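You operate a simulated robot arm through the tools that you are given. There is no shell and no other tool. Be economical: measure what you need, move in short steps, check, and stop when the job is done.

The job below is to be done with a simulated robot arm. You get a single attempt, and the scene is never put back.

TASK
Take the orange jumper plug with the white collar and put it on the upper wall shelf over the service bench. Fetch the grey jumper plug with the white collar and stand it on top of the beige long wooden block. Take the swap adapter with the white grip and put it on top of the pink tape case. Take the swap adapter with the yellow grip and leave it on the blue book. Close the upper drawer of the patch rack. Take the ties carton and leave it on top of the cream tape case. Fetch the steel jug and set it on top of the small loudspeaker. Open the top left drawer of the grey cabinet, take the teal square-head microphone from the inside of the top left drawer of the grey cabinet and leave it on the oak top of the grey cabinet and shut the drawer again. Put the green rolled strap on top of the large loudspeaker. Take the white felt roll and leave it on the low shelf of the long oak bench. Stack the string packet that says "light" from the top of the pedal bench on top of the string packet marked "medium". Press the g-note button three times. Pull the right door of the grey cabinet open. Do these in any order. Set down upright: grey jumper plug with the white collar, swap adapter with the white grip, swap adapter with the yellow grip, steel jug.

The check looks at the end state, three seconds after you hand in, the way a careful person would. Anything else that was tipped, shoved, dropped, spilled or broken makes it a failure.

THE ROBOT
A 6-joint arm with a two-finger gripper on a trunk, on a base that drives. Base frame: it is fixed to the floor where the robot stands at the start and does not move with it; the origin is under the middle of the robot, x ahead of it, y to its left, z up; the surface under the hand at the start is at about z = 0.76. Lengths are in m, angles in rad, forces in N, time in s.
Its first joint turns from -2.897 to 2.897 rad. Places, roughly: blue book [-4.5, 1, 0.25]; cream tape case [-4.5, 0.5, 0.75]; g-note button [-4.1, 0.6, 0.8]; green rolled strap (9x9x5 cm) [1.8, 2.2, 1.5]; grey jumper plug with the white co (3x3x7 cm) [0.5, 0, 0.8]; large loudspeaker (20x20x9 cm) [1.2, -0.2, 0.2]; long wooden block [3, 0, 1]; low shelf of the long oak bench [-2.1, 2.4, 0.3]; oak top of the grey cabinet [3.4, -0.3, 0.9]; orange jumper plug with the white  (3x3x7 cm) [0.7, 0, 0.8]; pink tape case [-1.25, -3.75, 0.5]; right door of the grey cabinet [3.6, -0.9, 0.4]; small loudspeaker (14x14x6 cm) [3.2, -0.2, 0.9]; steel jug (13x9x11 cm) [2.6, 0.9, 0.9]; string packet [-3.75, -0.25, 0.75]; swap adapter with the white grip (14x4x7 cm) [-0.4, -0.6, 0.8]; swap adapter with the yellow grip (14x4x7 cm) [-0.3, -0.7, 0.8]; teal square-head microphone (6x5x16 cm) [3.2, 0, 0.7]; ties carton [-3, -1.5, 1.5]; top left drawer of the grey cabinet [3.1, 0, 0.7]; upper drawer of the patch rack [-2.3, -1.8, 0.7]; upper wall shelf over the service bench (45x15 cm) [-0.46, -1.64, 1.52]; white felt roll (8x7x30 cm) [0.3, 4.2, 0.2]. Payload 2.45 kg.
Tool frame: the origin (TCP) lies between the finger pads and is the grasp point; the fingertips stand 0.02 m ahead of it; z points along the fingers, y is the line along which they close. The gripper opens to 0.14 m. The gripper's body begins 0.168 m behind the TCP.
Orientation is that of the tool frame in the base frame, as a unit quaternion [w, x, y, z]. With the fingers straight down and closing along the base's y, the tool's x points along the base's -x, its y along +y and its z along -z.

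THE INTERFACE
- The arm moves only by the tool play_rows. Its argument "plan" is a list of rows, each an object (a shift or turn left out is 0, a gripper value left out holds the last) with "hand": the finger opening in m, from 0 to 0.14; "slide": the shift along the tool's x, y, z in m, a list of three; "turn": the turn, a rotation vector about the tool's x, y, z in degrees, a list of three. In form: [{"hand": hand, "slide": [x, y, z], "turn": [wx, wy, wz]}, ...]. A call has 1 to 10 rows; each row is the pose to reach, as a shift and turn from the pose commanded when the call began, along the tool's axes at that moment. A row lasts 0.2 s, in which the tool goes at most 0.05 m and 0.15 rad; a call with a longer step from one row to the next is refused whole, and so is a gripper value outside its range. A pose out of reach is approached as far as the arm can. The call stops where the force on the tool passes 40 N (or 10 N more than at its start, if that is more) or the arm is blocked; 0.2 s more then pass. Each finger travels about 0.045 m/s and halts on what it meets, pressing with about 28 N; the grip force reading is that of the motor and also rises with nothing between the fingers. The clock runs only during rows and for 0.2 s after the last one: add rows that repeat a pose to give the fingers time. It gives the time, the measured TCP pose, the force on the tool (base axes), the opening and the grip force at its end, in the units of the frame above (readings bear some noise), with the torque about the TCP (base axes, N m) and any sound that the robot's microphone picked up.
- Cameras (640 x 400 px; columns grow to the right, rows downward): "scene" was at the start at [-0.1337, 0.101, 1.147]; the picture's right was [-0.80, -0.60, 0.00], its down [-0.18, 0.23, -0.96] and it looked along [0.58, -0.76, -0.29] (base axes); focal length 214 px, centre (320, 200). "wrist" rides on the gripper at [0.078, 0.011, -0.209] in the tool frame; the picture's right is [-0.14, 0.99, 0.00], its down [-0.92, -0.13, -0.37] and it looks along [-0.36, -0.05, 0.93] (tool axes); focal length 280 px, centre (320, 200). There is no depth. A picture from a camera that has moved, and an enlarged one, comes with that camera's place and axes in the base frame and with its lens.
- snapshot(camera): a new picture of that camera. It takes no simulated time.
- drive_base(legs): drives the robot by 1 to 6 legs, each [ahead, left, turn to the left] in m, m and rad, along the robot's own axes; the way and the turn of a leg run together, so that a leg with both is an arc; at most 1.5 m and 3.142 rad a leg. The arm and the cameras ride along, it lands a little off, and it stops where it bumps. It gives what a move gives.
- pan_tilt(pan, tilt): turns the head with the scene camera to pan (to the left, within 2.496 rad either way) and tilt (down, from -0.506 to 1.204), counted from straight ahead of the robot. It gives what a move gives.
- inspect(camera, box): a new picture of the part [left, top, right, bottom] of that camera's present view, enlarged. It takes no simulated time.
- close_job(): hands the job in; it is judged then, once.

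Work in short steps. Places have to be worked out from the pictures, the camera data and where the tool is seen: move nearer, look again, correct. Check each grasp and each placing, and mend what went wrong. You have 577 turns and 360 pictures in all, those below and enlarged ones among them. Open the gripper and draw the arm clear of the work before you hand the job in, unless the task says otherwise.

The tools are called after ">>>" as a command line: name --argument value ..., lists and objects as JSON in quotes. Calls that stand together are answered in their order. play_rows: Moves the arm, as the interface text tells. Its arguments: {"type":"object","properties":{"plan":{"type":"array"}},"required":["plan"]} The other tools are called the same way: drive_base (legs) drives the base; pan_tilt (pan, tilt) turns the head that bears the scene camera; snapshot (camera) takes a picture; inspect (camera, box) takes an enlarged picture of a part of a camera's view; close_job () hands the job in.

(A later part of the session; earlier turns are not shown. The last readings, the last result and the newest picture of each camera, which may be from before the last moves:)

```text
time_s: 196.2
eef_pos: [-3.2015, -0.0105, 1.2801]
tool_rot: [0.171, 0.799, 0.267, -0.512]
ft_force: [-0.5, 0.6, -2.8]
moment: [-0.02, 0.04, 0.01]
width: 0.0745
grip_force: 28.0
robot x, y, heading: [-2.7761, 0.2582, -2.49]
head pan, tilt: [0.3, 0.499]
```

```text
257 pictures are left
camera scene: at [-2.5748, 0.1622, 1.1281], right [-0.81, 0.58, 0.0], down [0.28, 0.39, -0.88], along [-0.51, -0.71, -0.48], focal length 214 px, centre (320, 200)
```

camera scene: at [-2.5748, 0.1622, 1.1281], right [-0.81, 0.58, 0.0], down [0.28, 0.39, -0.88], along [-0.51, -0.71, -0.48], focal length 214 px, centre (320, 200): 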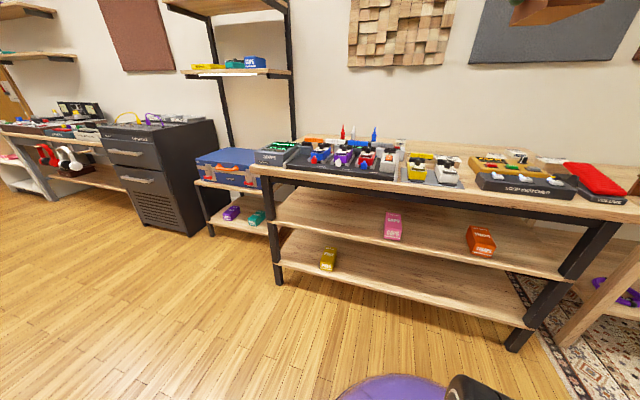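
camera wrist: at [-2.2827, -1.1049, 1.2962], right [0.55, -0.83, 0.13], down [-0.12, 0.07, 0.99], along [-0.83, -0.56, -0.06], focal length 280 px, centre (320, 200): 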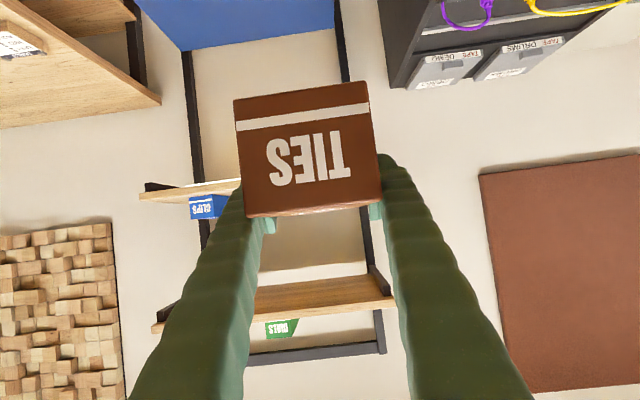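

>>> drive_base --legs '[[0, -1.2, 0]]'

>>> pan_tilt --pan 0.2 --tilt 0.5

>>> snapshot --camera "scene"

>>> inspect --camera "scene" --box '[200, 100, 520, 300]'

```text
time_s: 202.3
eef_pos: [-3.9307, 0.9467, 1.2794]
tool_rot: [0.171, 0.799, 0.266, -0.512]
ft_force: [0.0, 0.4, -1.9]
moment: [-0.02, 0.03, 0.02]
width: 0.0744
grip_force: 27.4
robot x, y, heading: [-3.506, 1.2164, -2.49]
head pan, tilt: [0.3, 0.499]
```

```text
time_s: 202.9
eef_pos: [-3.9291, 0.9478, 1.2807]
tool_rot: [0.17, 0.799, 0.266, -0.512]
ft_force: [0.4, -0.6, -1.5]
moment: [-0.02, 0.07, 0.03]
width: 0.0745
grip_force: 27.9
robot x, y, heading: [-3.5081, 1.2175, -2.492]
head pan, tilt: [0.201, 0.499]
```

```text
256 pictures are left
camera scene: at [-3.3099, 1.1261, 1.1281], right [-0.75, 0.66, 0.0], down [0.32, 0.36, -0.88], along [-0.58, -0.66, -0.48], focal length 214 px, centre (320, 200)
```

scene: 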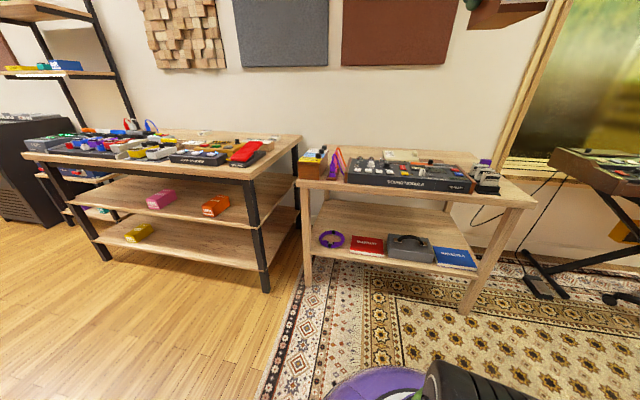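

```text
2.00 times, centred on (360, 200) of scene
camera zoom: at [-3.3099, 1.1261, 1.1281], right [-0.75, 0.66, 0.0], down [0.32, 0.36, -0.88], along [-0.58, -0.66, -0.48], focal length 429 px, centre (240, 200)
```

zoom: 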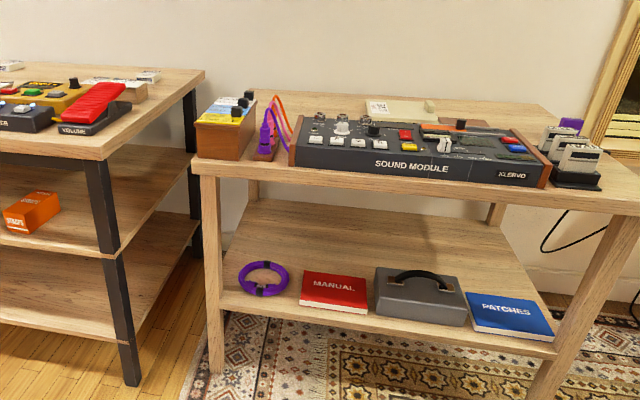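

>>> inspect --camera "scene" --box '[300, 130, 420, 200]'

>>> inspect --camera "scene" --box '[400, 130, 520, 200]'

>>> snapshot --camera "wrist"

```text
5.33 times, centred on (360, 165) of scene
camera zoom: at [-3.3099, 1.1261, 1.1281], right [-0.75, 0.66, 0.0], down [0.32, 0.36, -0.88], along [-0.58, -0.66, -0.48], focal length 1144 px, centre (107, 387)
```

zoom: 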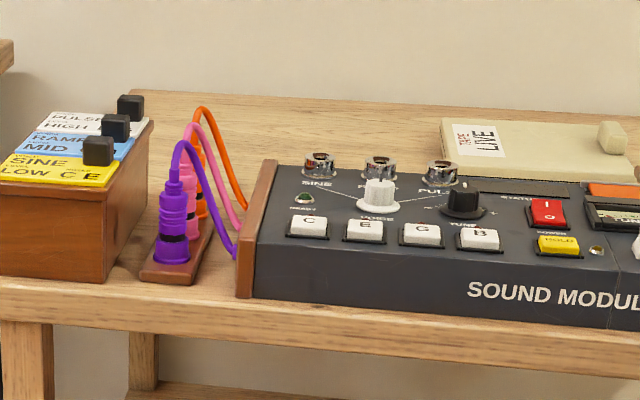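

```text
5.33 times, centred on (460, 165) of scene
camera zoom: at [-3.3099, 1.1261, 1.1281], right [-0.75, 0.66, 0.0], down [0.32, 0.36, -0.88], along [-0.58, -0.66, -0.48], focal length 1144 px, centre (-427, 387)
```

zoom: 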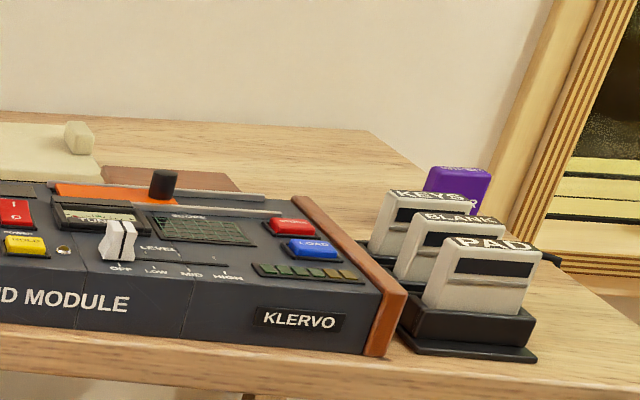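

```text
252 pictures are left
camera wrist: at [-3.7463, 1.0716, 1.2966], right [0.55, -0.83, 0.13], down [-0.12, 0.07, 0.99], along [-0.83, -0.56, -0.06], focal length 280 px, centre (320, 200)
```

wrist: 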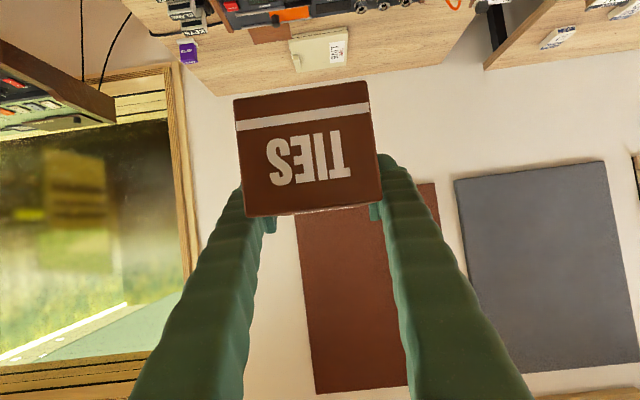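

The cream case lies behind the sound module, centre about (-4.42,0.55). I drive ahead to the bench, then extend over it high.

>>> drive_base --legs '[[0.36, 0.02, 0]]'

>>> play_rows --plan '[{"slide": [-0.01, 0, 0.045]}, {"slide": [-0.01, 0.0, 0.09]}, {"slide": [0.0, 0.0, 0.13]}, {"slide": [0.01, 0.0, 0.17]}, {"slide": [0.03, 0.0, 0.21]}, {"slide": [0.05, 0.0, 0.25]}, {"slide": [0.06, 0.0, 0.28]}]'

>>> snapshot --camera "wrist"

>>> snapshot --camera "scene"

```text
time_s: 205.2
eef_pos: [-4.2078, 0.7183, 1.2806]
tool_rot: [0.169, 0.8, 0.264, -0.512]
ft_force: [-1.1, 0.0, -2.2]
moment: [-0.01, 0.04, 0.02]
width: 0.0744
grip_force: 28.0
robot x, y, heading: [-3.7809, 0.9848, -2.498]
head pan, tilt: [0.201, 0.499]
```

```text
time_s: 206.8
eef_pos: [-4.3876, 0.5804, 1.1075]
tool_rot: [0.169, 0.799, 0.263, -0.513]
ft_force: [0.0, -0.4, -3.1]
moment: [-0.02, 0.05, -0.02]
width: 0.0745
grip_force: 27.7
robot x, y, heading: [-3.7794, 0.9888, -2.5]
head pan, tilt: [0.201, 0.499]
```

```text
251 pictures are left
camera wrist: at [-4.203, 0.7035, 1.1243], right [0.54, -0.83, 0.13], down [-0.12, 0.07, 0.99], along [-0.83, -0.55, -0.06], focal length 280 px, centre (320, 200)
```

wrist: 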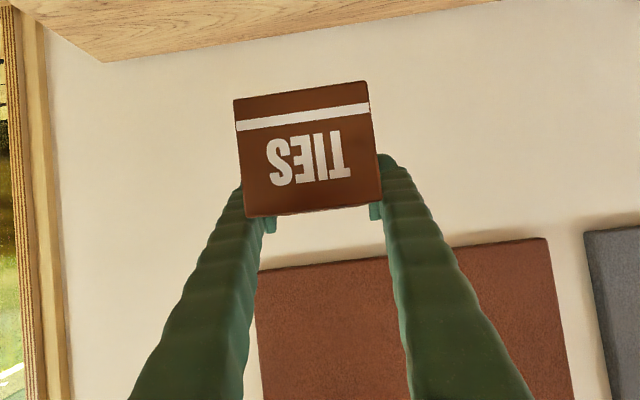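

```text
250 pictures are left
camera scene: at [-3.5851, 0.8927, 1.1281], right [-0.75, 0.66, 0.0], down [0.32, 0.36, -0.88], along [-0.58, -0.66, -0.48], focal length 214 px, centre (320, 200)
```

scene: 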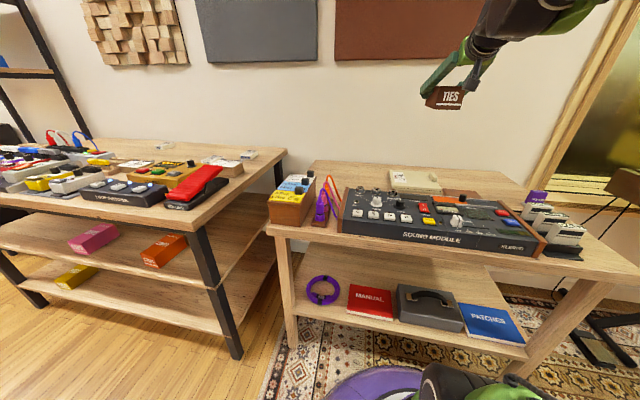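

>>> inspect --camera "scene" --box '[340, 70, 500, 220]'

```text
2.67 times, centred on (420, 145) of scene
camera zoom: at [-3.5851, 0.8927, 1.1281], right [-0.75, 0.66, 0.0], down [0.32, 0.36, -0.88], along [-0.58, -0.66, -0.48], focal length 572 px, centre (53, 347)
```

zoom: 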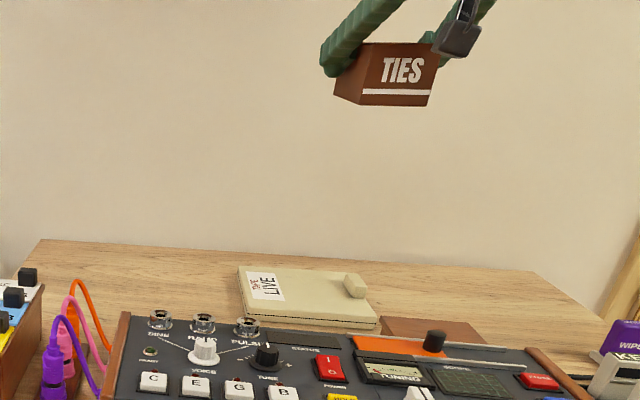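

Case top spans s 3.10–3.29; I shift left 5 cm, forward 3 cm and descend most of the way.

>>> play_rows --plan '[{"slide": [-0.006, 0.025, 0.014]}, {"slide": [-0.013, 0.05, 0.027]}, {"slide": [0.02, 0.05, 0.045]}, {"slide": [0.06, 0.05, 0.063]}, {"slide": [0.1, 0.05, 0.081]}, {"slide": [0.14, 0.05, 0.098]}, {"slide": [0.168, 0.05, 0.111]}, {"slide": [0.168, 0.05, 0.111]}]'

>>> inspect --camera "scene" --box '[340, 70, 500, 220]'

>>> snapshot --camera "wrist"

```text
time_s: 208.7
eef_pos: [-4.3855, 0.5233, 0.9089]
tool_rot: [0.17, 0.799, 0.264, -0.512]
ft_force: [-0.3, 0.5, -1.8]
moment: [-0.02, 0.01, -0.01]
width: 0.0746
grip_force: 27.9
robot x, y, heading: [-3.7827, 0.9852, -2.5]
head pan, tilt: [0.201, 0.499]
```

```text
2.67 times, centred on (420, 145) of scene
camera zoom: at [-3.5852, 0.8926, 1.1281], right [-0.75, 0.66, 0.0], down [0.32, 0.36, -0.88], along [-0.58, -0.66, -0.48], focal length 572 px, centre (53, 347)
```

zoom: 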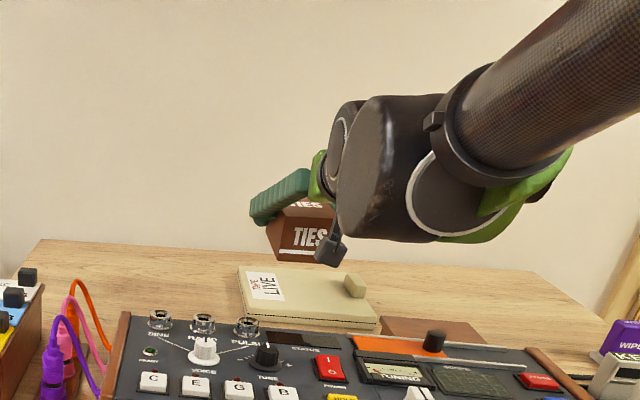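

```text
247 pictures are left
camera wrist: at [-4.2008, 0.6456, 0.9254], right [0.54, -0.83, 0.13], down [-0.12, 0.07, 0.99], along [-0.83, -0.55, -0.06], focal length 280 px, centre (320, 200)
```

wrist: 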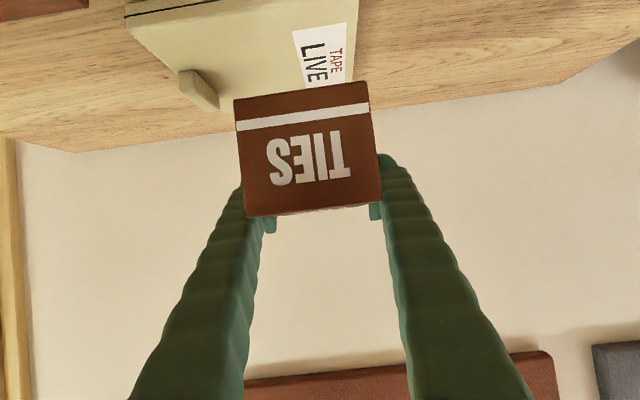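

>>> play_rows --plan '[{"slide": [0.018, 0, 0.008]}, {"slide": [0.036, 0, 0.017]}, {"slide": [0.05, 0, 0.023]}, {"slide": [0.05, 0, 0.023]}]'

>>> inspect --camera "scene" --box '[340, 70, 500, 220]'

>>> play_rows --plan '[{"slide": [0.003, 0, 0.0013]}, {"slide": [0.006, 0, 0.0026]}, {"slide": [0.009, 0, 0.004]}, {"slide": [0.012, 0, 0.0054]}, {"slide": [0.015, 0, 0.007]}]'

>>> snapshot --camera "wrist"

```text
time_s: 209.7
eef_pos: [-4.3852, 0.522, 0.8537]
tool_rot: [0.17, 0.799, 0.264, -0.513]
ft_force: [0.6, -1.4, -1.4]
moment: [-0.04, 0.04, 0.01]
width: 0.0744
grip_force: 27.8
robot x, y, heading: [-3.7849, 0.9853, -2.501]
head pan, tilt: [0.201, 0.499]
```

```text
2.67 times, centred on (420, 145) of scene
camera zoom: at [-3.5852, 0.8925, 1.1282], right [-0.75, 0.66, 0.0], down [0.32, 0.36, -0.88], along [-0.58, -0.66, -0.48], focal length 572 px, centre (53, 347)
```

zoom: 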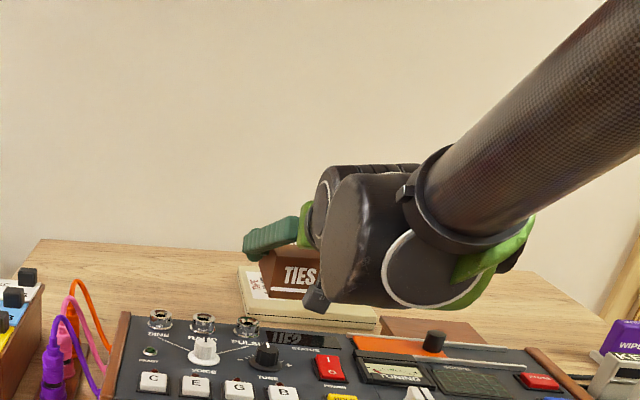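

```text
time_s: 210.8
eef_pos: [-4.3842, 0.5226, 0.8368]
tool_rot: [0.169, 0.8, 0.264, -0.512]
ft_force: [0.7, 1.1, -2.6]
moment: [-0.02, 0.06, 0.01]
width: 0.0747
grip_force: 28.3
robot x, y, heading: [-3.7807, 0.9887, -2.498]
head pan, tilt: [0.201, 0.499]
```

```text
245 pictures are left
camera wrist: at [-4.2001, 0.6444, 0.8538], right [0.54, -0.83, 0.13], down [-0.12, 0.07, 0.99], along [-0.83, -0.55, -0.06], focal length 280 px, centre (320, 200)
```

wrist: 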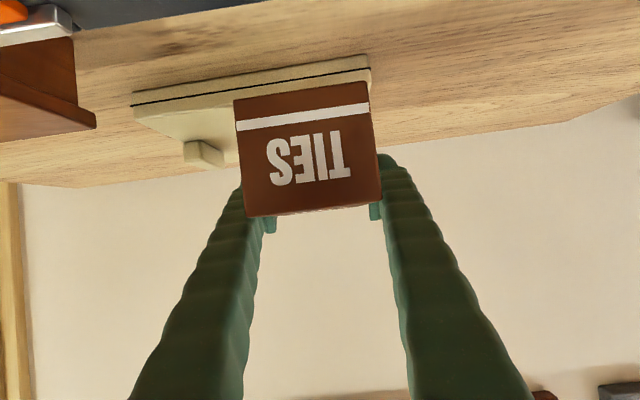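

>>> play_rows --plan '[{"slide": [0.003, 0, 0.0013]}, {"slide": [0.006, 0, 0.0026]}, {"slide": [0.009, 0, 0.004]}]'

>>> inspect --camera "scene" --box '[380, 120, 480, 200]'

```text
time_s: 211.7
eef_pos: [-4.3842, 0.5226, 0.8293]
tool_rot: [0.169, 0.8, 0.264, -0.512]
ft_force: [-0.3, -0.7, -1.3]
moment: [-0.02, 0.05, 0.03]
width: 0.0746
grip_force: 28.2
robot x, y, heading: [-3.7853, 0.9893, -2.498]
head pan, tilt: [0.201, 0.499]
```

```text
5.00 times, centred on (430, 160) of scene
camera zoom: at [-3.5852, 0.8925, 1.1282], right [-0.75, 0.66, 0.0], down [0.32, 0.36, -0.88], along [-0.58, -0.66, -0.48], focal length 1072 px, centre (-230, 400)
```

zoom: 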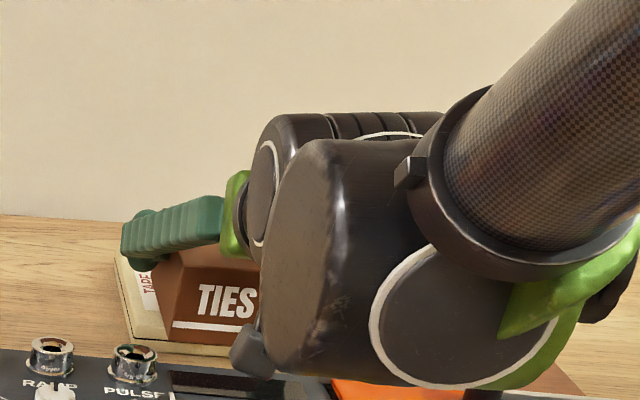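

>>> play_rows --plan '[{"slide": [0.002, 0, 0.001]}, {"slide": [0.004, 0, 0.002]}]'

```text
time_s: 212.2
eef_pos: [-4.3867, 0.5222, 0.824]
tool_rot: [0.17, 0.8, 0.265, -0.512]
ft_force: [-0.3, -0.4, -1.5]
moment: [-0.01, 0.0, 0.03]
width: 0.0745
grip_force: 27.5
robot x, y, heading: [-3.7829, 0.9877, -2.498]
head pan, tilt: [0.201, 0.499]
```

>>> inspect --camera "wrist" --box '[120, 40, 440, 240]'

>>> inspect --camera "scene" --box '[390, 160, 440, 200]'

```text
2.00 times, centred on (280, 140) of wrist
camera zoom: at [-4.2009, 0.6452, 0.8404], right [0.54, -0.83, 0.13], down [-0.12, 0.07, 0.99], along [-0.83, -0.55, -0.06], focal length 561 px, centre (400, 320)
```

zoom: 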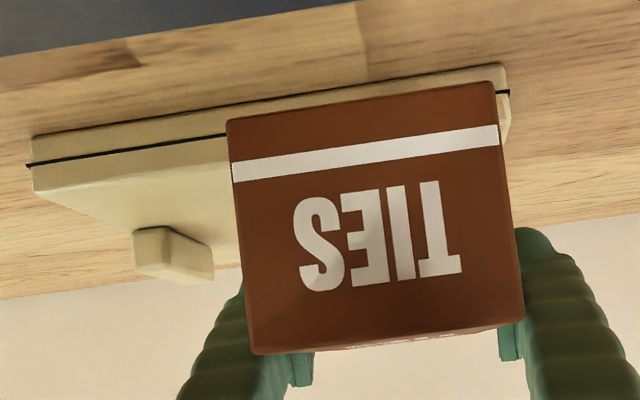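

```text
10.00 times, centred on (415, 180) of scene
camera zoom: at [-3.5852, 0.8925, 1.1282], right [-0.75, 0.66, 0.0], down [0.32, 0.36, -0.88], along [-0.58, -0.66, -0.48], focal length 2145 px, centre (-630, 400)
```

zoom: 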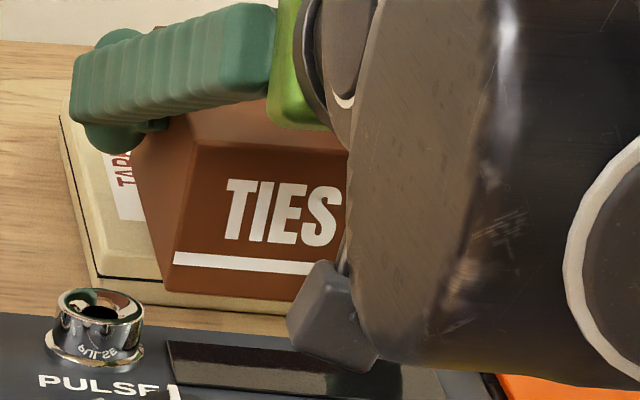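

The carton's front seems to overhang the case edge by about a centimetre. I raise slightly, move 3.5 cm deeper, and lower again.

>>> play_rows --plan '[{"slide": [-0.009, 0, -0.004]}, {"slide": [-0.018, 0, -0.008]}, {"slide": [-0.026, 0, 0.01]}, {"slide": [-0.033, 0, 0.024]}, {"slide": [-0.024, 0, 0.028]}, {"slide": [-0.02, 0, 0.03]}]'

>>> inspect --camera "wrist" --box '[120, 40, 440, 240]'

>>> inspect --camera "scene" --box '[390, 150, 450, 200]'

```text
time_s: 213.7
eef_pos: [-4.4134, 0.5009, 0.8294]
tool_rot: [0.169, 0.8, 0.264, -0.512]
ft_force: [-0.1, -0.1, -1.9]
moment: [-0.04, 0.0, 0.0]
width: 0.0743
grip_force: 28.2
robot x, y, heading: [-3.7814, 0.9851, -2.502]
head pan, tilt: [0.201, 0.499]
```

```text
2.00 times, centred on (280, 140) of wrist
camera zoom: at [-4.2296, 0.6232, 0.8452], right [0.54, -0.83, 0.13], down [-0.12, 0.07, 0.99], along [-0.83, -0.55, -0.06], focal length 561 px, centre (400, 320)
```

zoom: 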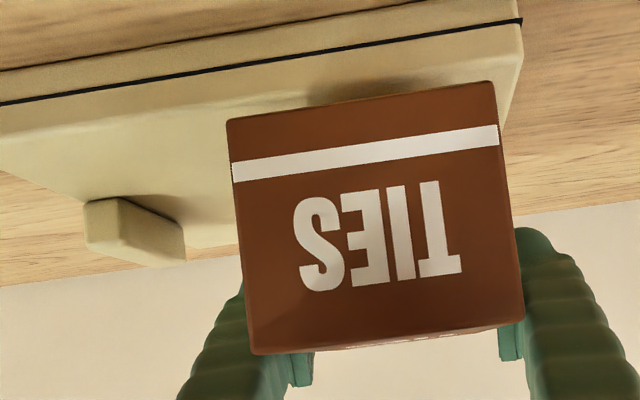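

```text
8.00 times, centred on (420, 175) of scene
camera zoom: at [-3.5852, 0.8925, 1.1282], right [-0.75, 0.66, 0.0], down [0.32, 0.36, -0.88], along [-0.58, -0.66, -0.48], focal length 1716 px, centre (-480, 400)
```

zoom: 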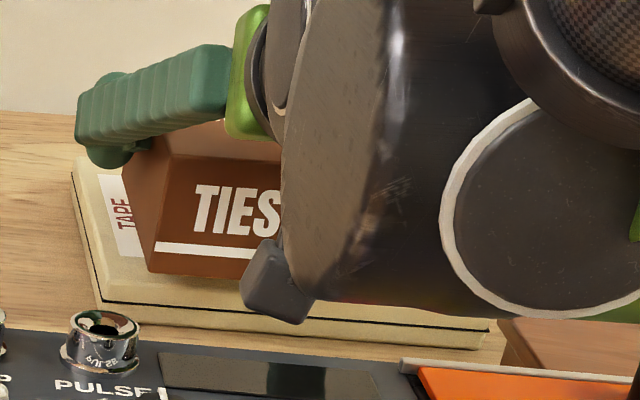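

Now fully over the case. Lower until contact.

>>> play_rows --plan '[{"slide": [0.002, 0, 0.001]}, {"slide": [0.004, 0, 0.002]}, {"slide": [0.006, 0, 0.003]}, {"slide": [0.008, 0, 0.004]}, {"slide": [0.01, 0, 0.0047]}, {"slide": [0.012, 0, 0.0056]}]'

>>> inspect --camera "wrist" --box '[120, 40, 440, 240]'

```text
time_s: 215.1
eef_pos: [-4.4131, 0.5019, 0.8169]
tool_rot: [0.17, 0.799, 0.265, -0.512]
ft_force: [0.3, 0.1, -2.4]
moment: [-0.01, 0.02, 0.01]
width: 0.0742
grip_force: 27.9
robot x, y, heading: [-3.7801, 0.9856, -2.503]
head pan, tilt: [0.201, 0.499]
```

```text
2.00 times, centred on (280, 140) of wrist
camera zoom: at [-4.2294, 0.624, 0.8327], right [0.54, -0.83, 0.13], down [-0.12, 0.07, 0.99], along [-0.83, -0.55, -0.06], focal length 561 px, centre (400, 320)
```

zoom: 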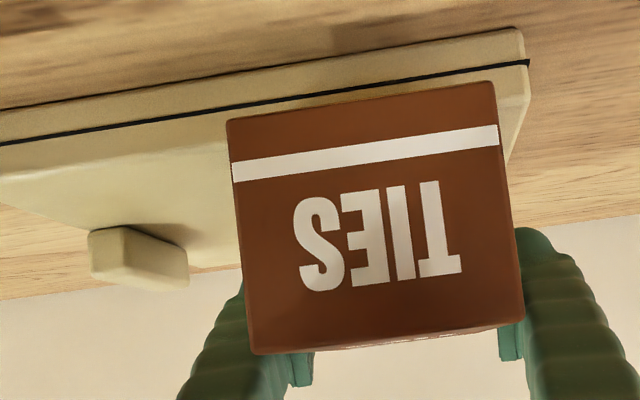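

>>> play_rows --plan '[{"slide": [0.002, 0, 0.001]}, {"slide": [0.004, 0, 0.002]}, {"slide": [0.006, 0, 0.003]}, {"slide": [0.008, 0, 0.004]}]'

>>> inspect --camera "scene" --box '[390, 150, 450, 200]'

```text
time_s: 216.1
eef_pos: [-4.4139, 0.5009, 0.8091]
tool_rot: [0.17, 0.799, 0.263, -0.514]
ft_force: [-0.1, -1.0, 36.0]
moment: [0.48, -0.61, 0.01]
width: 0.0745
grip_force: 27.9
robot x, y, heading: [-3.7775, 0.9867, -2.499]
head pan, tilt: [0.201, 0.499]
```

```text
8.00 times, centred on (420, 175) of scene
camera zoom: at [-3.5843, 0.8932, 1.128], right [-0.75, 0.66, 0.0], down [0.32, 0.36, -0.88], along [-0.58, -0.66, -0.48], focal length 1716 px, centre (-480, 400)
```

zoom: 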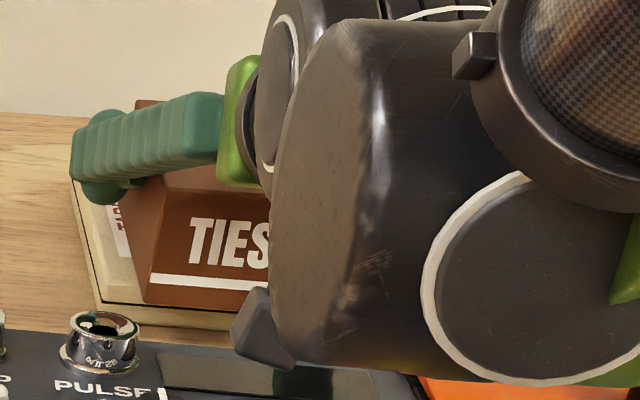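

Contact through the carton (force centred near the TCP). Ease up a touch, release, and rise.

>>> play_rows --plan '[{"slide": [-0.002, 0, -0.001]}, {"slide": [-0.002, 0, -0.001], "hand": 0.1}, {"slide": [-0.002, 0, -0.001], "hand": 0.1}, {"slide": [-0.002, 0, -0.001], "hand": 0.1}]'

>>> play_rows --plan '[{"slide": [-0.02, 0, -0.01]}, {"slide": [-0.05, 0, -0.03]}, {"slide": [-0.085, 0, -0.06]}, {"slide": [-0.115, 0, -0.09]}, {"slide": [-0.145, 0, -0.12]}, {"slide": [-0.175, 0, -0.15]}]'

>>> snapshot --camera "wrist"

>>> inspect --camera "scene" --box '[340, 130, 500, 230]'

```text
time_s: 217.1
eef_pos: [-4.4153, 0.5009, 0.8095]
tool_rot: [0.169, 0.8, 0.264, -0.512]
ft_force: [-0.5, -0.4, -0.2]
moment: [0.0, 0.0, -0.01]
width: 0.1002
grip_force: 0.1
robot x, y, heading: [-3.7824, 0.9841, -2.501]
head pan, tilt: [0.201, 0.499]
```

```text
time_s: 218.4
eef_pos: [-4.3633, 0.5389, 1.0313]
tool_rot: [0.17, 0.8, 0.265, -0.512]
ft_force: [-0.2, 0.7, 0.9]
moment: [0.0, 0.03, 0.02]
width: 0.1
grip_force: 0.1
robot x, y, heading: [-3.7828, 0.9877, -2.499]
head pan, tilt: [0.201, 0.499]
```

```text
237 pictures are left
camera wrist: at [-4.1792, 0.6617, 1.0476], right [0.54, -0.83, 0.13], down [-0.12, 0.07, 0.99], along [-0.83, -0.55, -0.06], focal length 280 px, centre (320, 200)
```

wrist: 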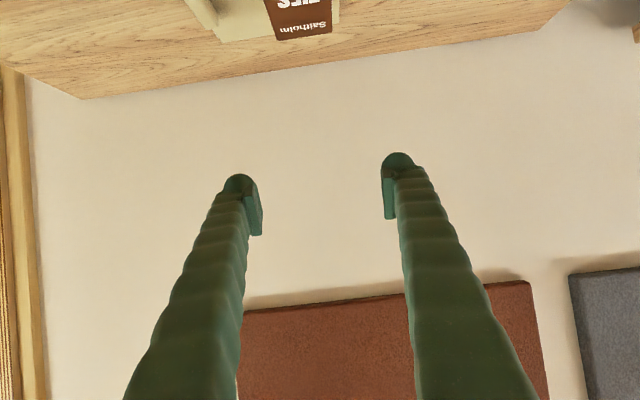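

```text
4.00 times, centred on (420, 180) of scene
camera zoom: at [-3.5852, 0.8926, 1.1281], right [-0.75, 0.66, 0.0], down [0.32, 0.36, -0.88], along [-0.58, -0.66, -0.48], focal length 858 px, centre (-80, 280)
```

zoom: 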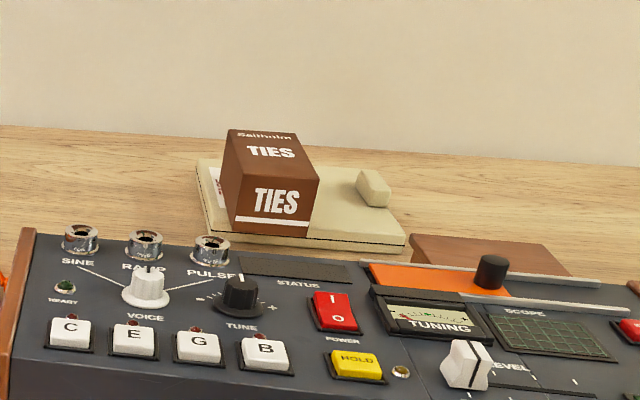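

The carton rests on the cream case. Next the G button on the sound module: I bring the hand tool-down above it.

>>> play_rows --plan '[{"hand": 0.0, "slide": [0.016, 0.01, -0.035], "turn": [0, 7, 0]}, {"slide": [0.032, 0.025, -0.07], "turn": [0, 14, 0]}, {"slide": [0.048, 0.04, -0.105], "turn": [0, 21, 0]}, {"slide": [0.064, 0.055, -0.14], "turn": [0, 28, 0]}, {"slide": [0.08, 0.07, -0.175], "turn": [0, 36, 0]}, {"slide": [0.096, 0.08, -0.21], "turn": [0, 44, 0]}, {"slide": [0.112, 0.09, -0.245], "turn": [0, 52, 0]}, {"slide": [0.128, 0.1, -0.28], "turn": [0, 59, 0]}, {"slide": [0.145, 0.105, -0.313], "turn": [0, 65.5, 0]}]'

>>> snapshot --camera "wrist"

>>> snapshot --camera "scene"

```text
time_s: 220.4
eef_pos: [-4.0252, 0.66, 1.0307]
tool_rot: [-0.001, 0.949, 0.314, 0.003]
ft_force: [-0.3, 0.2, 0.1]
moment: [-0.03, -0.01, -0.02]
width: 0.0002
grip_force: 27.8
robot x, y, heading: [-3.7802, 0.9857, -2.501]
head pan, tilt: [0.201, 0.499]
```

```text
235 pictures are left
camera wrist: at [-3.9564, 0.6952, 1.2399], right [0.48, -0.88, 0.0], down [-0.82, -0.45, 0.36], along [-0.32, -0.17, -0.93], focal length 280 px, centre (320, 200)
```

wrist: 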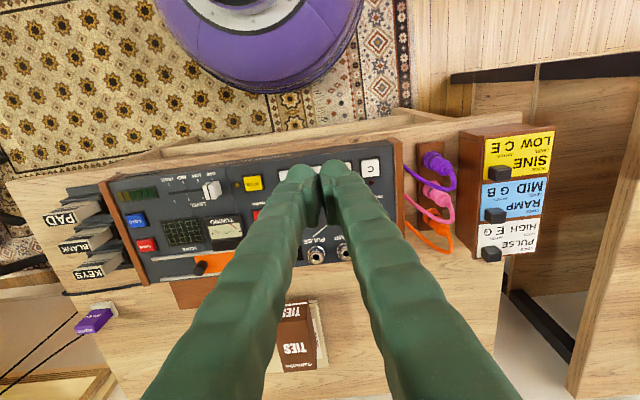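

```text
234 pictures are left
camera scene: at [-3.5851, 0.8926, 1.1281], right [-0.75, 0.66, 0.0], down [0.32, 0.36, -0.88], along [-0.58, -0.66, -0.48], focal length 214 px, centre (320, 200)
```

scene: 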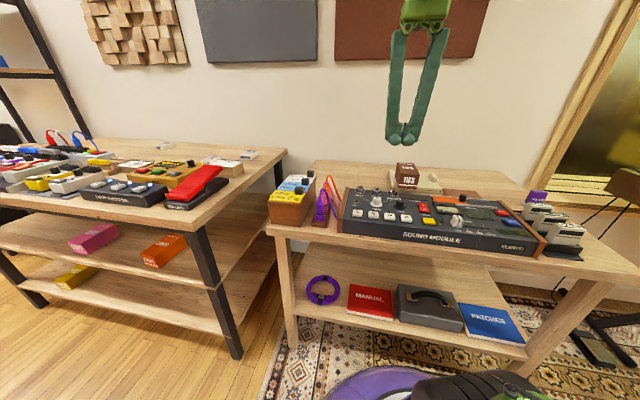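

>>> inspect --camera "wrist" --box '[230, 130, 410, 260]'

```text
3.08 times, centred on (320, 195) of wrist
camera zoom: at [-3.9564, 0.6952, 1.2399], right [0.48, -0.88, 0.0], down [-0.82, -0.45, 0.36], along [-0.32, -0.17, -0.93], focal length 863 px, centre (320, 215)
```

zoom: 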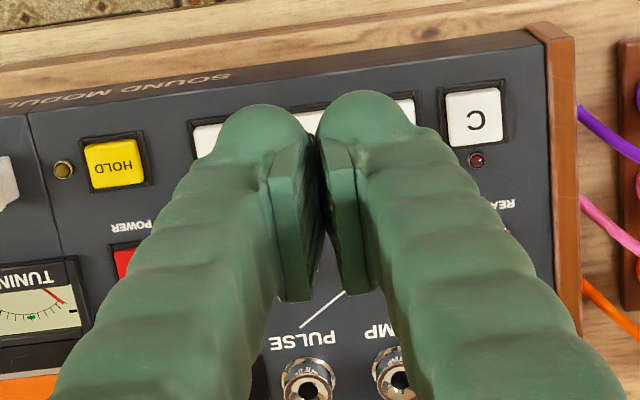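

Both views agree on G at (-4.066,0.644), top z≈0.80. I descend to 3 cm above it.

>>> play_rows --plan '[{"slide": [-0.02, -0.005, 0.03]}, {"slide": [-0.043, -0.011, 0.06]}, {"slide": [-0.043, -0.011, 0.1]}, {"slide": [-0.043, -0.011, 0.14]}, {"slide": [-0.043, -0.011, 0.175]}, {"slide": [-0.043, -0.011, 0.18]}]'

>>> inspect --camera "wrist" --box '[230, 110, 410, 240]'

>>> inspect --camera "scene" --box '[330, 150, 450, 240]'

```text
time_s: 221.8
eef_pos: [-4.0639, 0.6434, 0.8495]
tool_rot: [-0.001, 0.949, 0.314, 0.002]
ft_force: [-0.3, -0.4, 0.1]
moment: [0.02, 0.02, 0.03]
width: 0.0001
grip_force: 27.7
robot x, y, heading: [-3.7833, 0.9873, -2.5]
head pan, tilt: [0.201, 0.499]
```

```text
3.08 times, centred on (320, 175) of wrist
camera zoom: at [-3.997, 0.6802, 1.0592], right [0.48, -0.88, 0.0], down [-0.82, -0.45, 0.37], along [-0.32, -0.18, -0.93], focal length 863 px, centre (320, 277)
```

zoom: 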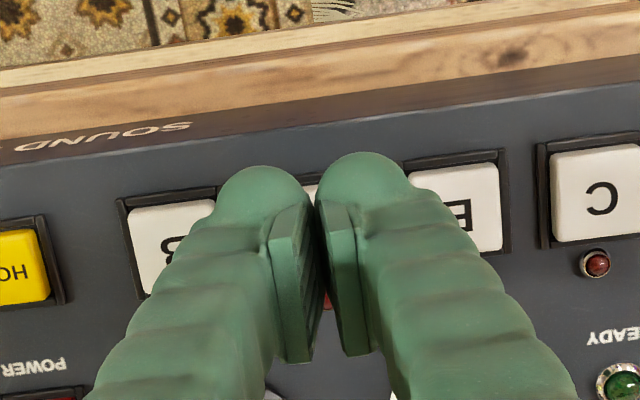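

```text
4.44 times, centred on (390, 195) of scene
camera zoom: at [-3.5851, 0.8926, 1.1281], right [-0.75, 0.66, 0.0], down [0.32, 0.36, -0.88], along [-0.58, -0.66, -0.48], focal length 953 px, centre (9, 222)
```

zoom: 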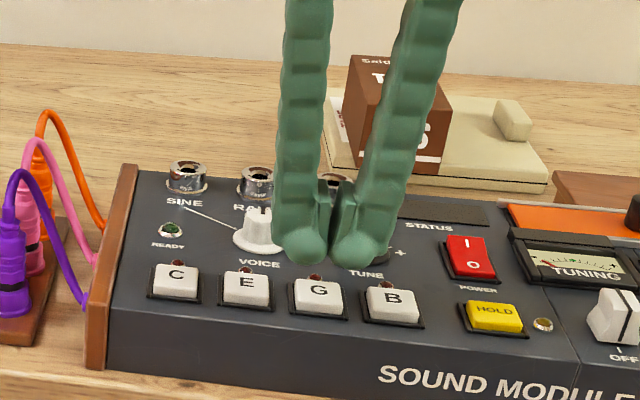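

Aligned within a few mm. Press down gently.

>>> play_rows --plan '[{"slide": [-0.005, 0, 0.01]}, {"slide": [-0.005, 0, 0.02]}, {"slide": [-0.005, 0, 0.026]}, {"slide": [-0.005, 0, 0.03]}, {"slide": [-0.005, 0, 0.034]}, {"slide": [-0.005, 0, 0.037]}]'

>>> inspect --camera "scene" --box '[330, 150, 450, 240]'

```text
time_s: 223.2
eef_pos: [-4.0685, 0.6409, 0.8122]
tool_rot: [-0.001, 0.949, 0.314, 0.001]
ft_force: [0.0, 1.6, 3.8]
moment: [0.02, 0.02, -0.01]
width: 0.006
grip_force: 29.4
robot x, y, heading: [-3.7836, 0.983, -2.496]
head pan, tilt: [0.201, 0.499]
heard: click
```

```text
4.44 times, centred on (390, 195) of scene
camera zoom: at [-3.5851, 0.8927, 1.1281], right [-0.75, 0.66, 0.0], down [0.32, 0.36, -0.88], along [-0.58, -0.66, -0.48], focal length 953 px, centre (9, 222)
```

zoom: 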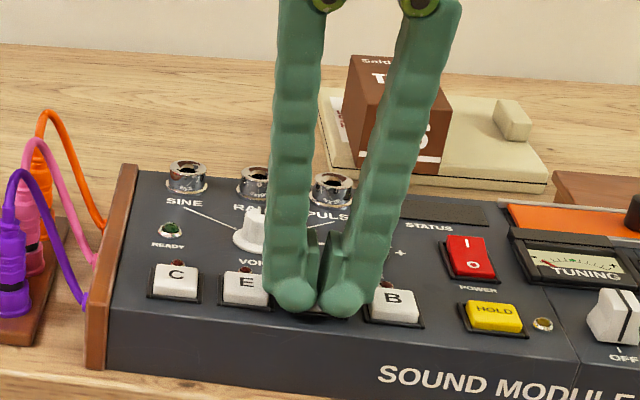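

One click. Release and look at the indicator, then repeat.

>>> play_rows --plan '[{"slide": [0, 0, -0.012]}, {"slide": [0, 0, -0.025]}, {"slide": [0, 0, -0.03]}, {"slide": [0, 0, -0.03]}]'

>>> inspect --camera "scene" --box '[330, 150, 450, 240]'

```text
time_s: 224.2
eef_pos: [-4.0696, 0.6406, 0.8428]
tool_rot: [0.0, 0.95, 0.314, 0.003]
ft_force: [0.0, 0.0, 0.8]
moment: [-0.03, -0.03, -0.02]
width: 0.0001
grip_force: 29.6
robot x, y, heading: [-3.7778, 0.9873, -2.501]
head pan, tilt: [0.201, 0.499]
```

```text
4.44 times, centred on (390, 195) of scene
camera zoom: at [-3.5851, 0.8926, 1.1281], right [-0.75, 0.66, 0.0], down [0.32, 0.36, -0.88], along [-0.58, -0.66, -0.48], focal length 953 px, centre (9, 222)
```

zoom: 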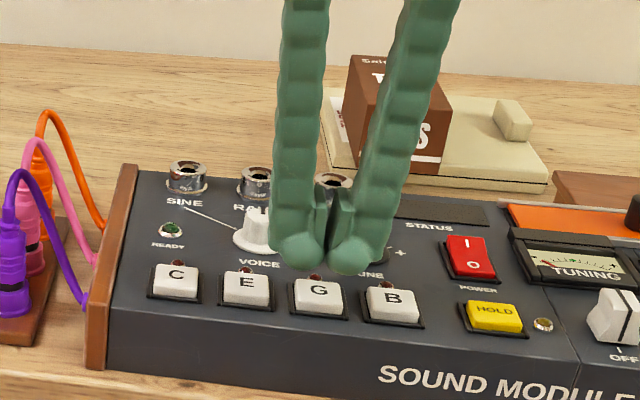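

Second and third presses, each with a full release between.

>>> play_rows --plan '[{"slide": [0, 0, 0.012]}, {"slide": [0, 0, 0.02]}, {"slide": [0, 0, 0.026]}, {"slide": [0, 0, 0.03]}, {"slide": [0, 0, 0.031]}]'

>>> play_rows --plan '[{"slide": [0, 0, -0.012]}, {"slide": [0, 0, -0.025]}, {"slide": [0, 0, -0.03]}, {"slide": [0, 0, -0.03]}]'

>>> play_rows --plan '[{"slide": [0, 0, 0.012]}, {"slide": [0, 0, 0.02]}, {"slide": [0, 0, 0.026]}, {"slide": [0, 0, 0.03]}, {"slide": [0, 0, 0.031]}]'

>>> play_rows --plan '[{"slide": [0, 0, -0.012]}, {"slide": [0, 0, -0.025]}, {"slide": [0, 0, -0.05]}, {"slide": [0, 0, -0.09]}, {"slide": [0, 0, -0.13]}, {"slide": [0, 0, -0.18]}, {"slide": [0, 0, -0.23]}]'

>>> inspect --camera "scene" --box '[330, 150, 450, 240]'

```text
time_s: 225.4
eef_pos: [-4.0683, 0.641, 0.8125]
tool_rot: [0.0, 0.95, 0.313, 0.002]
ft_force: [-1.2, 2.3, 6.0]
moment: [0.05, 0.05, 0.0]
width: 0.0059
grip_force: 29.5
robot x, y, heading: [-3.7847, 0.9889, -2.498]
head pan, tilt: [0.201, 0.499]
heard: click
```

```text
time_s: 226.4
eef_pos: [-4.0679, 0.6399, 0.8419]
tool_rot: [0.0, 0.949, 0.314, 0.002]
ft_force: [0.6, 0.0, 0.1]
moment: [0.01, 0.0, -0.03]
width: 0.0001
grip_force: 28.9
robot x, y, heading: [-3.7795, 0.9843, -2.498]
head pan, tilt: [0.201, 0.499]
```

```text
time_s: 227.7
eef_pos: [-4.0691, 0.6404, 0.8107]
tool_rot: [0.001, 0.949, 0.314, 0.001]
ft_force: [-1.9, -2.4, 9.9]
moment: [-0.12, 0.03, -0.01]
width: 0.006
grip_force: 29.4
robot x, y, heading: [-3.7816, 0.988, -2.5]
head pan, tilt: [0.201, 0.499]
heard: click
```

```text
time_s: 229.2
eef_pos: [-4.0714, 0.6402, 1.0406]
tool_rot: [-0.001, 0.949, 0.314, 0.001]
ft_force: [0.2, 0.6, 0.0]
moment: [-0.01, 0.0, 0.02]
width: 0.0
grip_force: 29.6
robot x, y, heading: [-3.7837, 0.9841, -2.503]
head pan, tilt: [0.201, 0.499]
```

```text
4.44 times, centred on (390, 195) of scene
camera zoom: at [-3.5851, 0.8926, 1.1281], right [-0.75, 0.66, 0.0], down [0.32, 0.36, -0.88], along [-0.58, -0.66, -0.48], focal length 953 px, centre (9, 222)
```

zoom: 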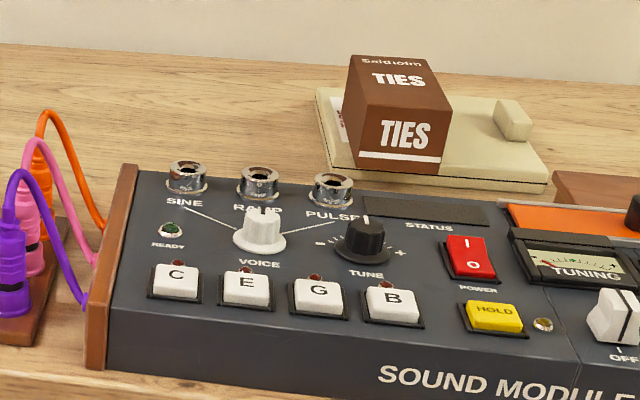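

Three clicks heard, nothing else disturbed. Next, the string packets on the pedal bench to the left.

>>> drive_base --legs '[[-0.1, 0.9, 0]]'

>>> pan_tilt --pan 0.1 --tilt 0.5

>>> snapshot --camera "scene"

>>> snapshot --camera "wrist"

```text
time_s: 234.0
eef_pos: [-3.4463, -0.0114, 1.0411]
tool_rot: [-0.001, 0.947, 0.322, 0.002]
ft_force: [0.9, 0.3, -1.6]
moment: [0.02, 0.03, 0.0]
width: 0.0
grip_force: 29.9
robot x, y, heading: [-3.1633, 0.34, -2.482]
head pan, tilt: [0.201, 0.499]
```

```text
time_s: 234.6
eef_pos: [-3.447, -0.0117, 1.0407]
tool_rot: [0.0, 0.947, 0.323, 0.002]
ft_force: [-0.4, 0.2, -0.4]
moment: [0.0, -0.02, -0.01]
width: 0.0
grip_force: 29.1
robot x, y, heading: [-3.1587, 0.3411, -2.478]
head pan, tilt: [0.099, 0.499]
```

```text
227 pictures are left
camera scene: at [-2.9721, 0.2561, 1.1281], right [-0.69, 0.72, 0.0], down [0.35, 0.33, -0.88], along [-0.64, -0.6, -0.48], focal length 214 px, centre (320, 200)
```

scene: 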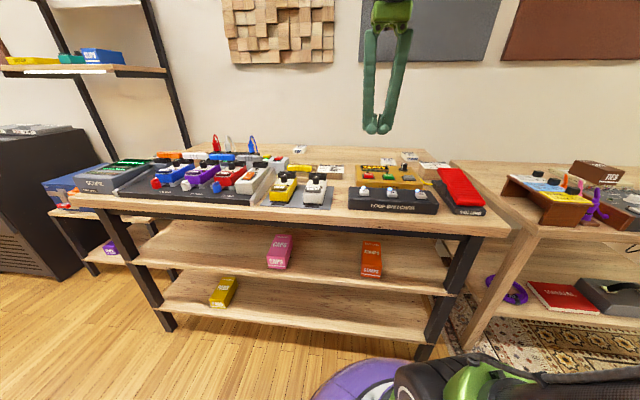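

```text
226 pictures are left
camera wrist: at [-3.3798, 0.0265, 1.2499], right [0.49, -0.87, 0.0], down [-0.81, -0.46, 0.37], along [-0.32, -0.18, -0.93], focal length 280 px, centre (320, 200)
```

wrist: 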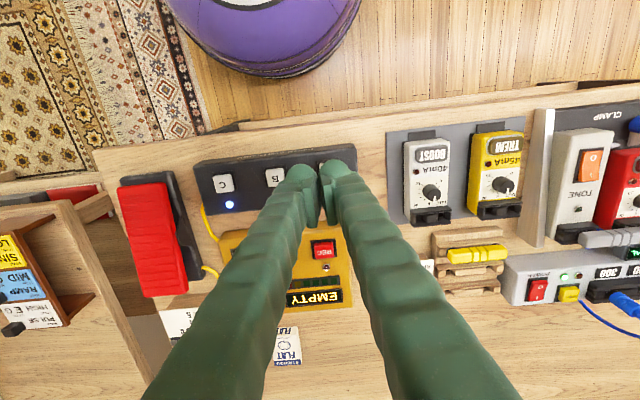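

>>> inspect --camera "scene" --box '[270, 135, 470, 220]'

```text
3.20 times, centred on (370, 178) of scene
camera zoom: at [-2.9721, 0.2561, 1.1281], right [-0.69, 0.72, 0.0], down [0.35, 0.33, -0.88], along [-0.64, -0.6, -0.48], focal length 686 px, centre (160, 272)
```

zoom: 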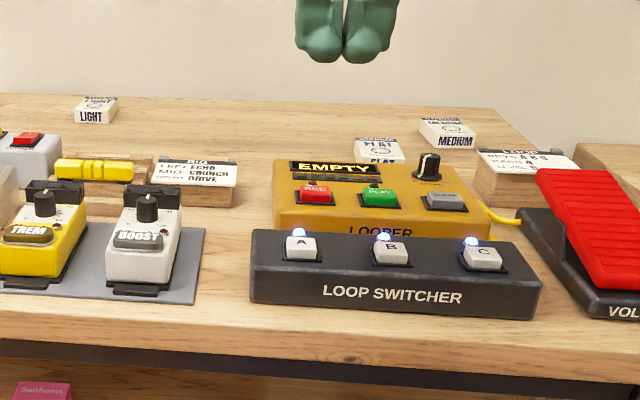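

LIGHT is at the back-left, MEDIUM at the back-right. I move in front of LIGHT and look from above with the wrist camera.

>>> drive_base --legs '[[0.0, 0.42, -0.015], [0.17, 0, 0]]'

>>> play_rows --plan '[{"slide": [-0.045, 0, -0.01], "hand": 0.1}, {"slide": [-0.09, 0, -0.02]}, {"slide": [-0.135, 0, -0.03]}, {"slide": [-0.18, 0, -0.03]}, {"slide": [-0.22, 0, -0.03]}, {"slide": [-0.26, 0, -0.03]}]'

>>> snapshot --camera "wrist"

>>> snapshot --camera "scene"

```text
time_s: 238.3
eef_pos: [-3.3097, -0.4223, 1.0404]
tool_rot: [-0.001, 0.949, 0.317, 0.002]
ft_force: [0.2, 0.7, 0.2]
moment: [-0.05, 0.03, 0.02]
width: 0.0001
grip_force: 29.3
robot x, y, heading: [-3.0223, -0.072, -2.491]
head pan, tilt: [0.099, 0.499]
stopped in leg 2: the robot was blocked; the commanded pose is now the measured one
```

```text
time_s: 239.7
eef_pos: [-3.5191, -0.5803, 1.0713]
tool_rot: [0.0, 0.948, 0.317, 0.002]
ft_force: [0.7, 1.3, -0.4]
moment: [-0.01, 0.07, 0.0]
width: 0.1004
grip_force: 0.1
robot x, y, heading: [-3.0262, -0.0741, -2.494]
head pan, tilt: [0.099, 0.499]
```

```text
224 pictures are left
camera wrist: at [-3.4517, -0.5437, 1.2803], right [0.48, -0.87, 0.0], down [-0.81, -0.45, 0.37], along [-0.32, -0.18, -0.93], focal length 280 px, centre (320, 200)
```

wrist: 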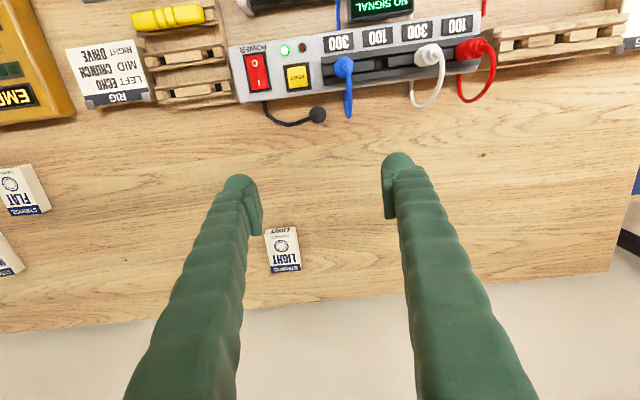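

```text
223 pictures are left
camera scene: at [-2.8316, -0.1608, 1.1281], right [-0.68, 0.73, 0.0], down [0.35, 0.33, -0.88], along [-0.64, -0.6, -0.48], focal length 214 px, centre (320, 200)
```

scene: 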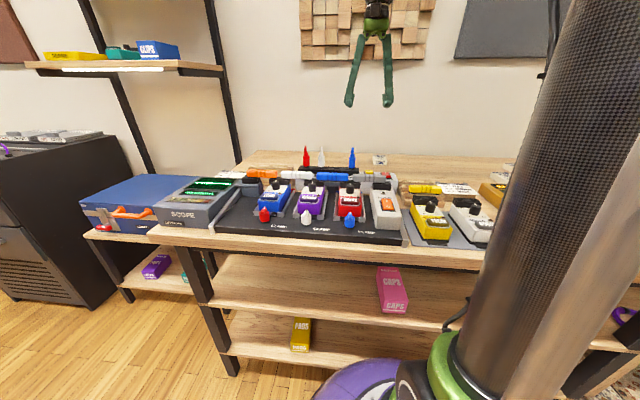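

LIGHT is at about (-3.757,-0.628). I move the hand above it.

>>> play_rows --plan '[{"slide": [-0.04, -0.02, 0]}, {"slide": [-0.08, -0.04, 0.0]}, {"slide": [-0.12, -0.06, 0.0]}, {"slide": [-0.16, -0.08, 0.0]}, {"slide": [-0.2, -0.1, 0.02]}, {"slide": [-0.2185, -0.105, 0.06]}, {"slide": [-0.2185, -0.105, 0.1]}, {"slide": [-0.2185, -0.105, 0.13]}]'

>>> snapshot --camera "wrist"

```text
time_s: 241.5
eef_pos: [-3.7544, -0.6265, 0.9395]
tool_rot: [-0.001, 0.949, 0.316, 0.001]
ft_force: [-0.1, 0.2, 0.1]
moment: [0.02, 0.01, -0.01]
width: 0.0998
grip_force: 0.0
robot x, y, heading: [-3.0242, -0.0754, -2.493]
head pan, tilt: [0.099, 0.499]
```

```text
222 pictures are left
camera wrist: at [-3.6871, -0.5911, 1.1491], right [0.48, -0.87, 0.0], down [-0.81, -0.45, 0.37], along [-0.32, -0.18, -0.93], focal length 280 px, centre (320, 200)
```

wrist: 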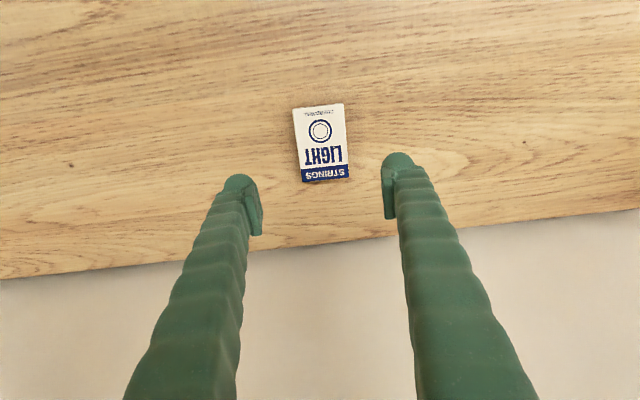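

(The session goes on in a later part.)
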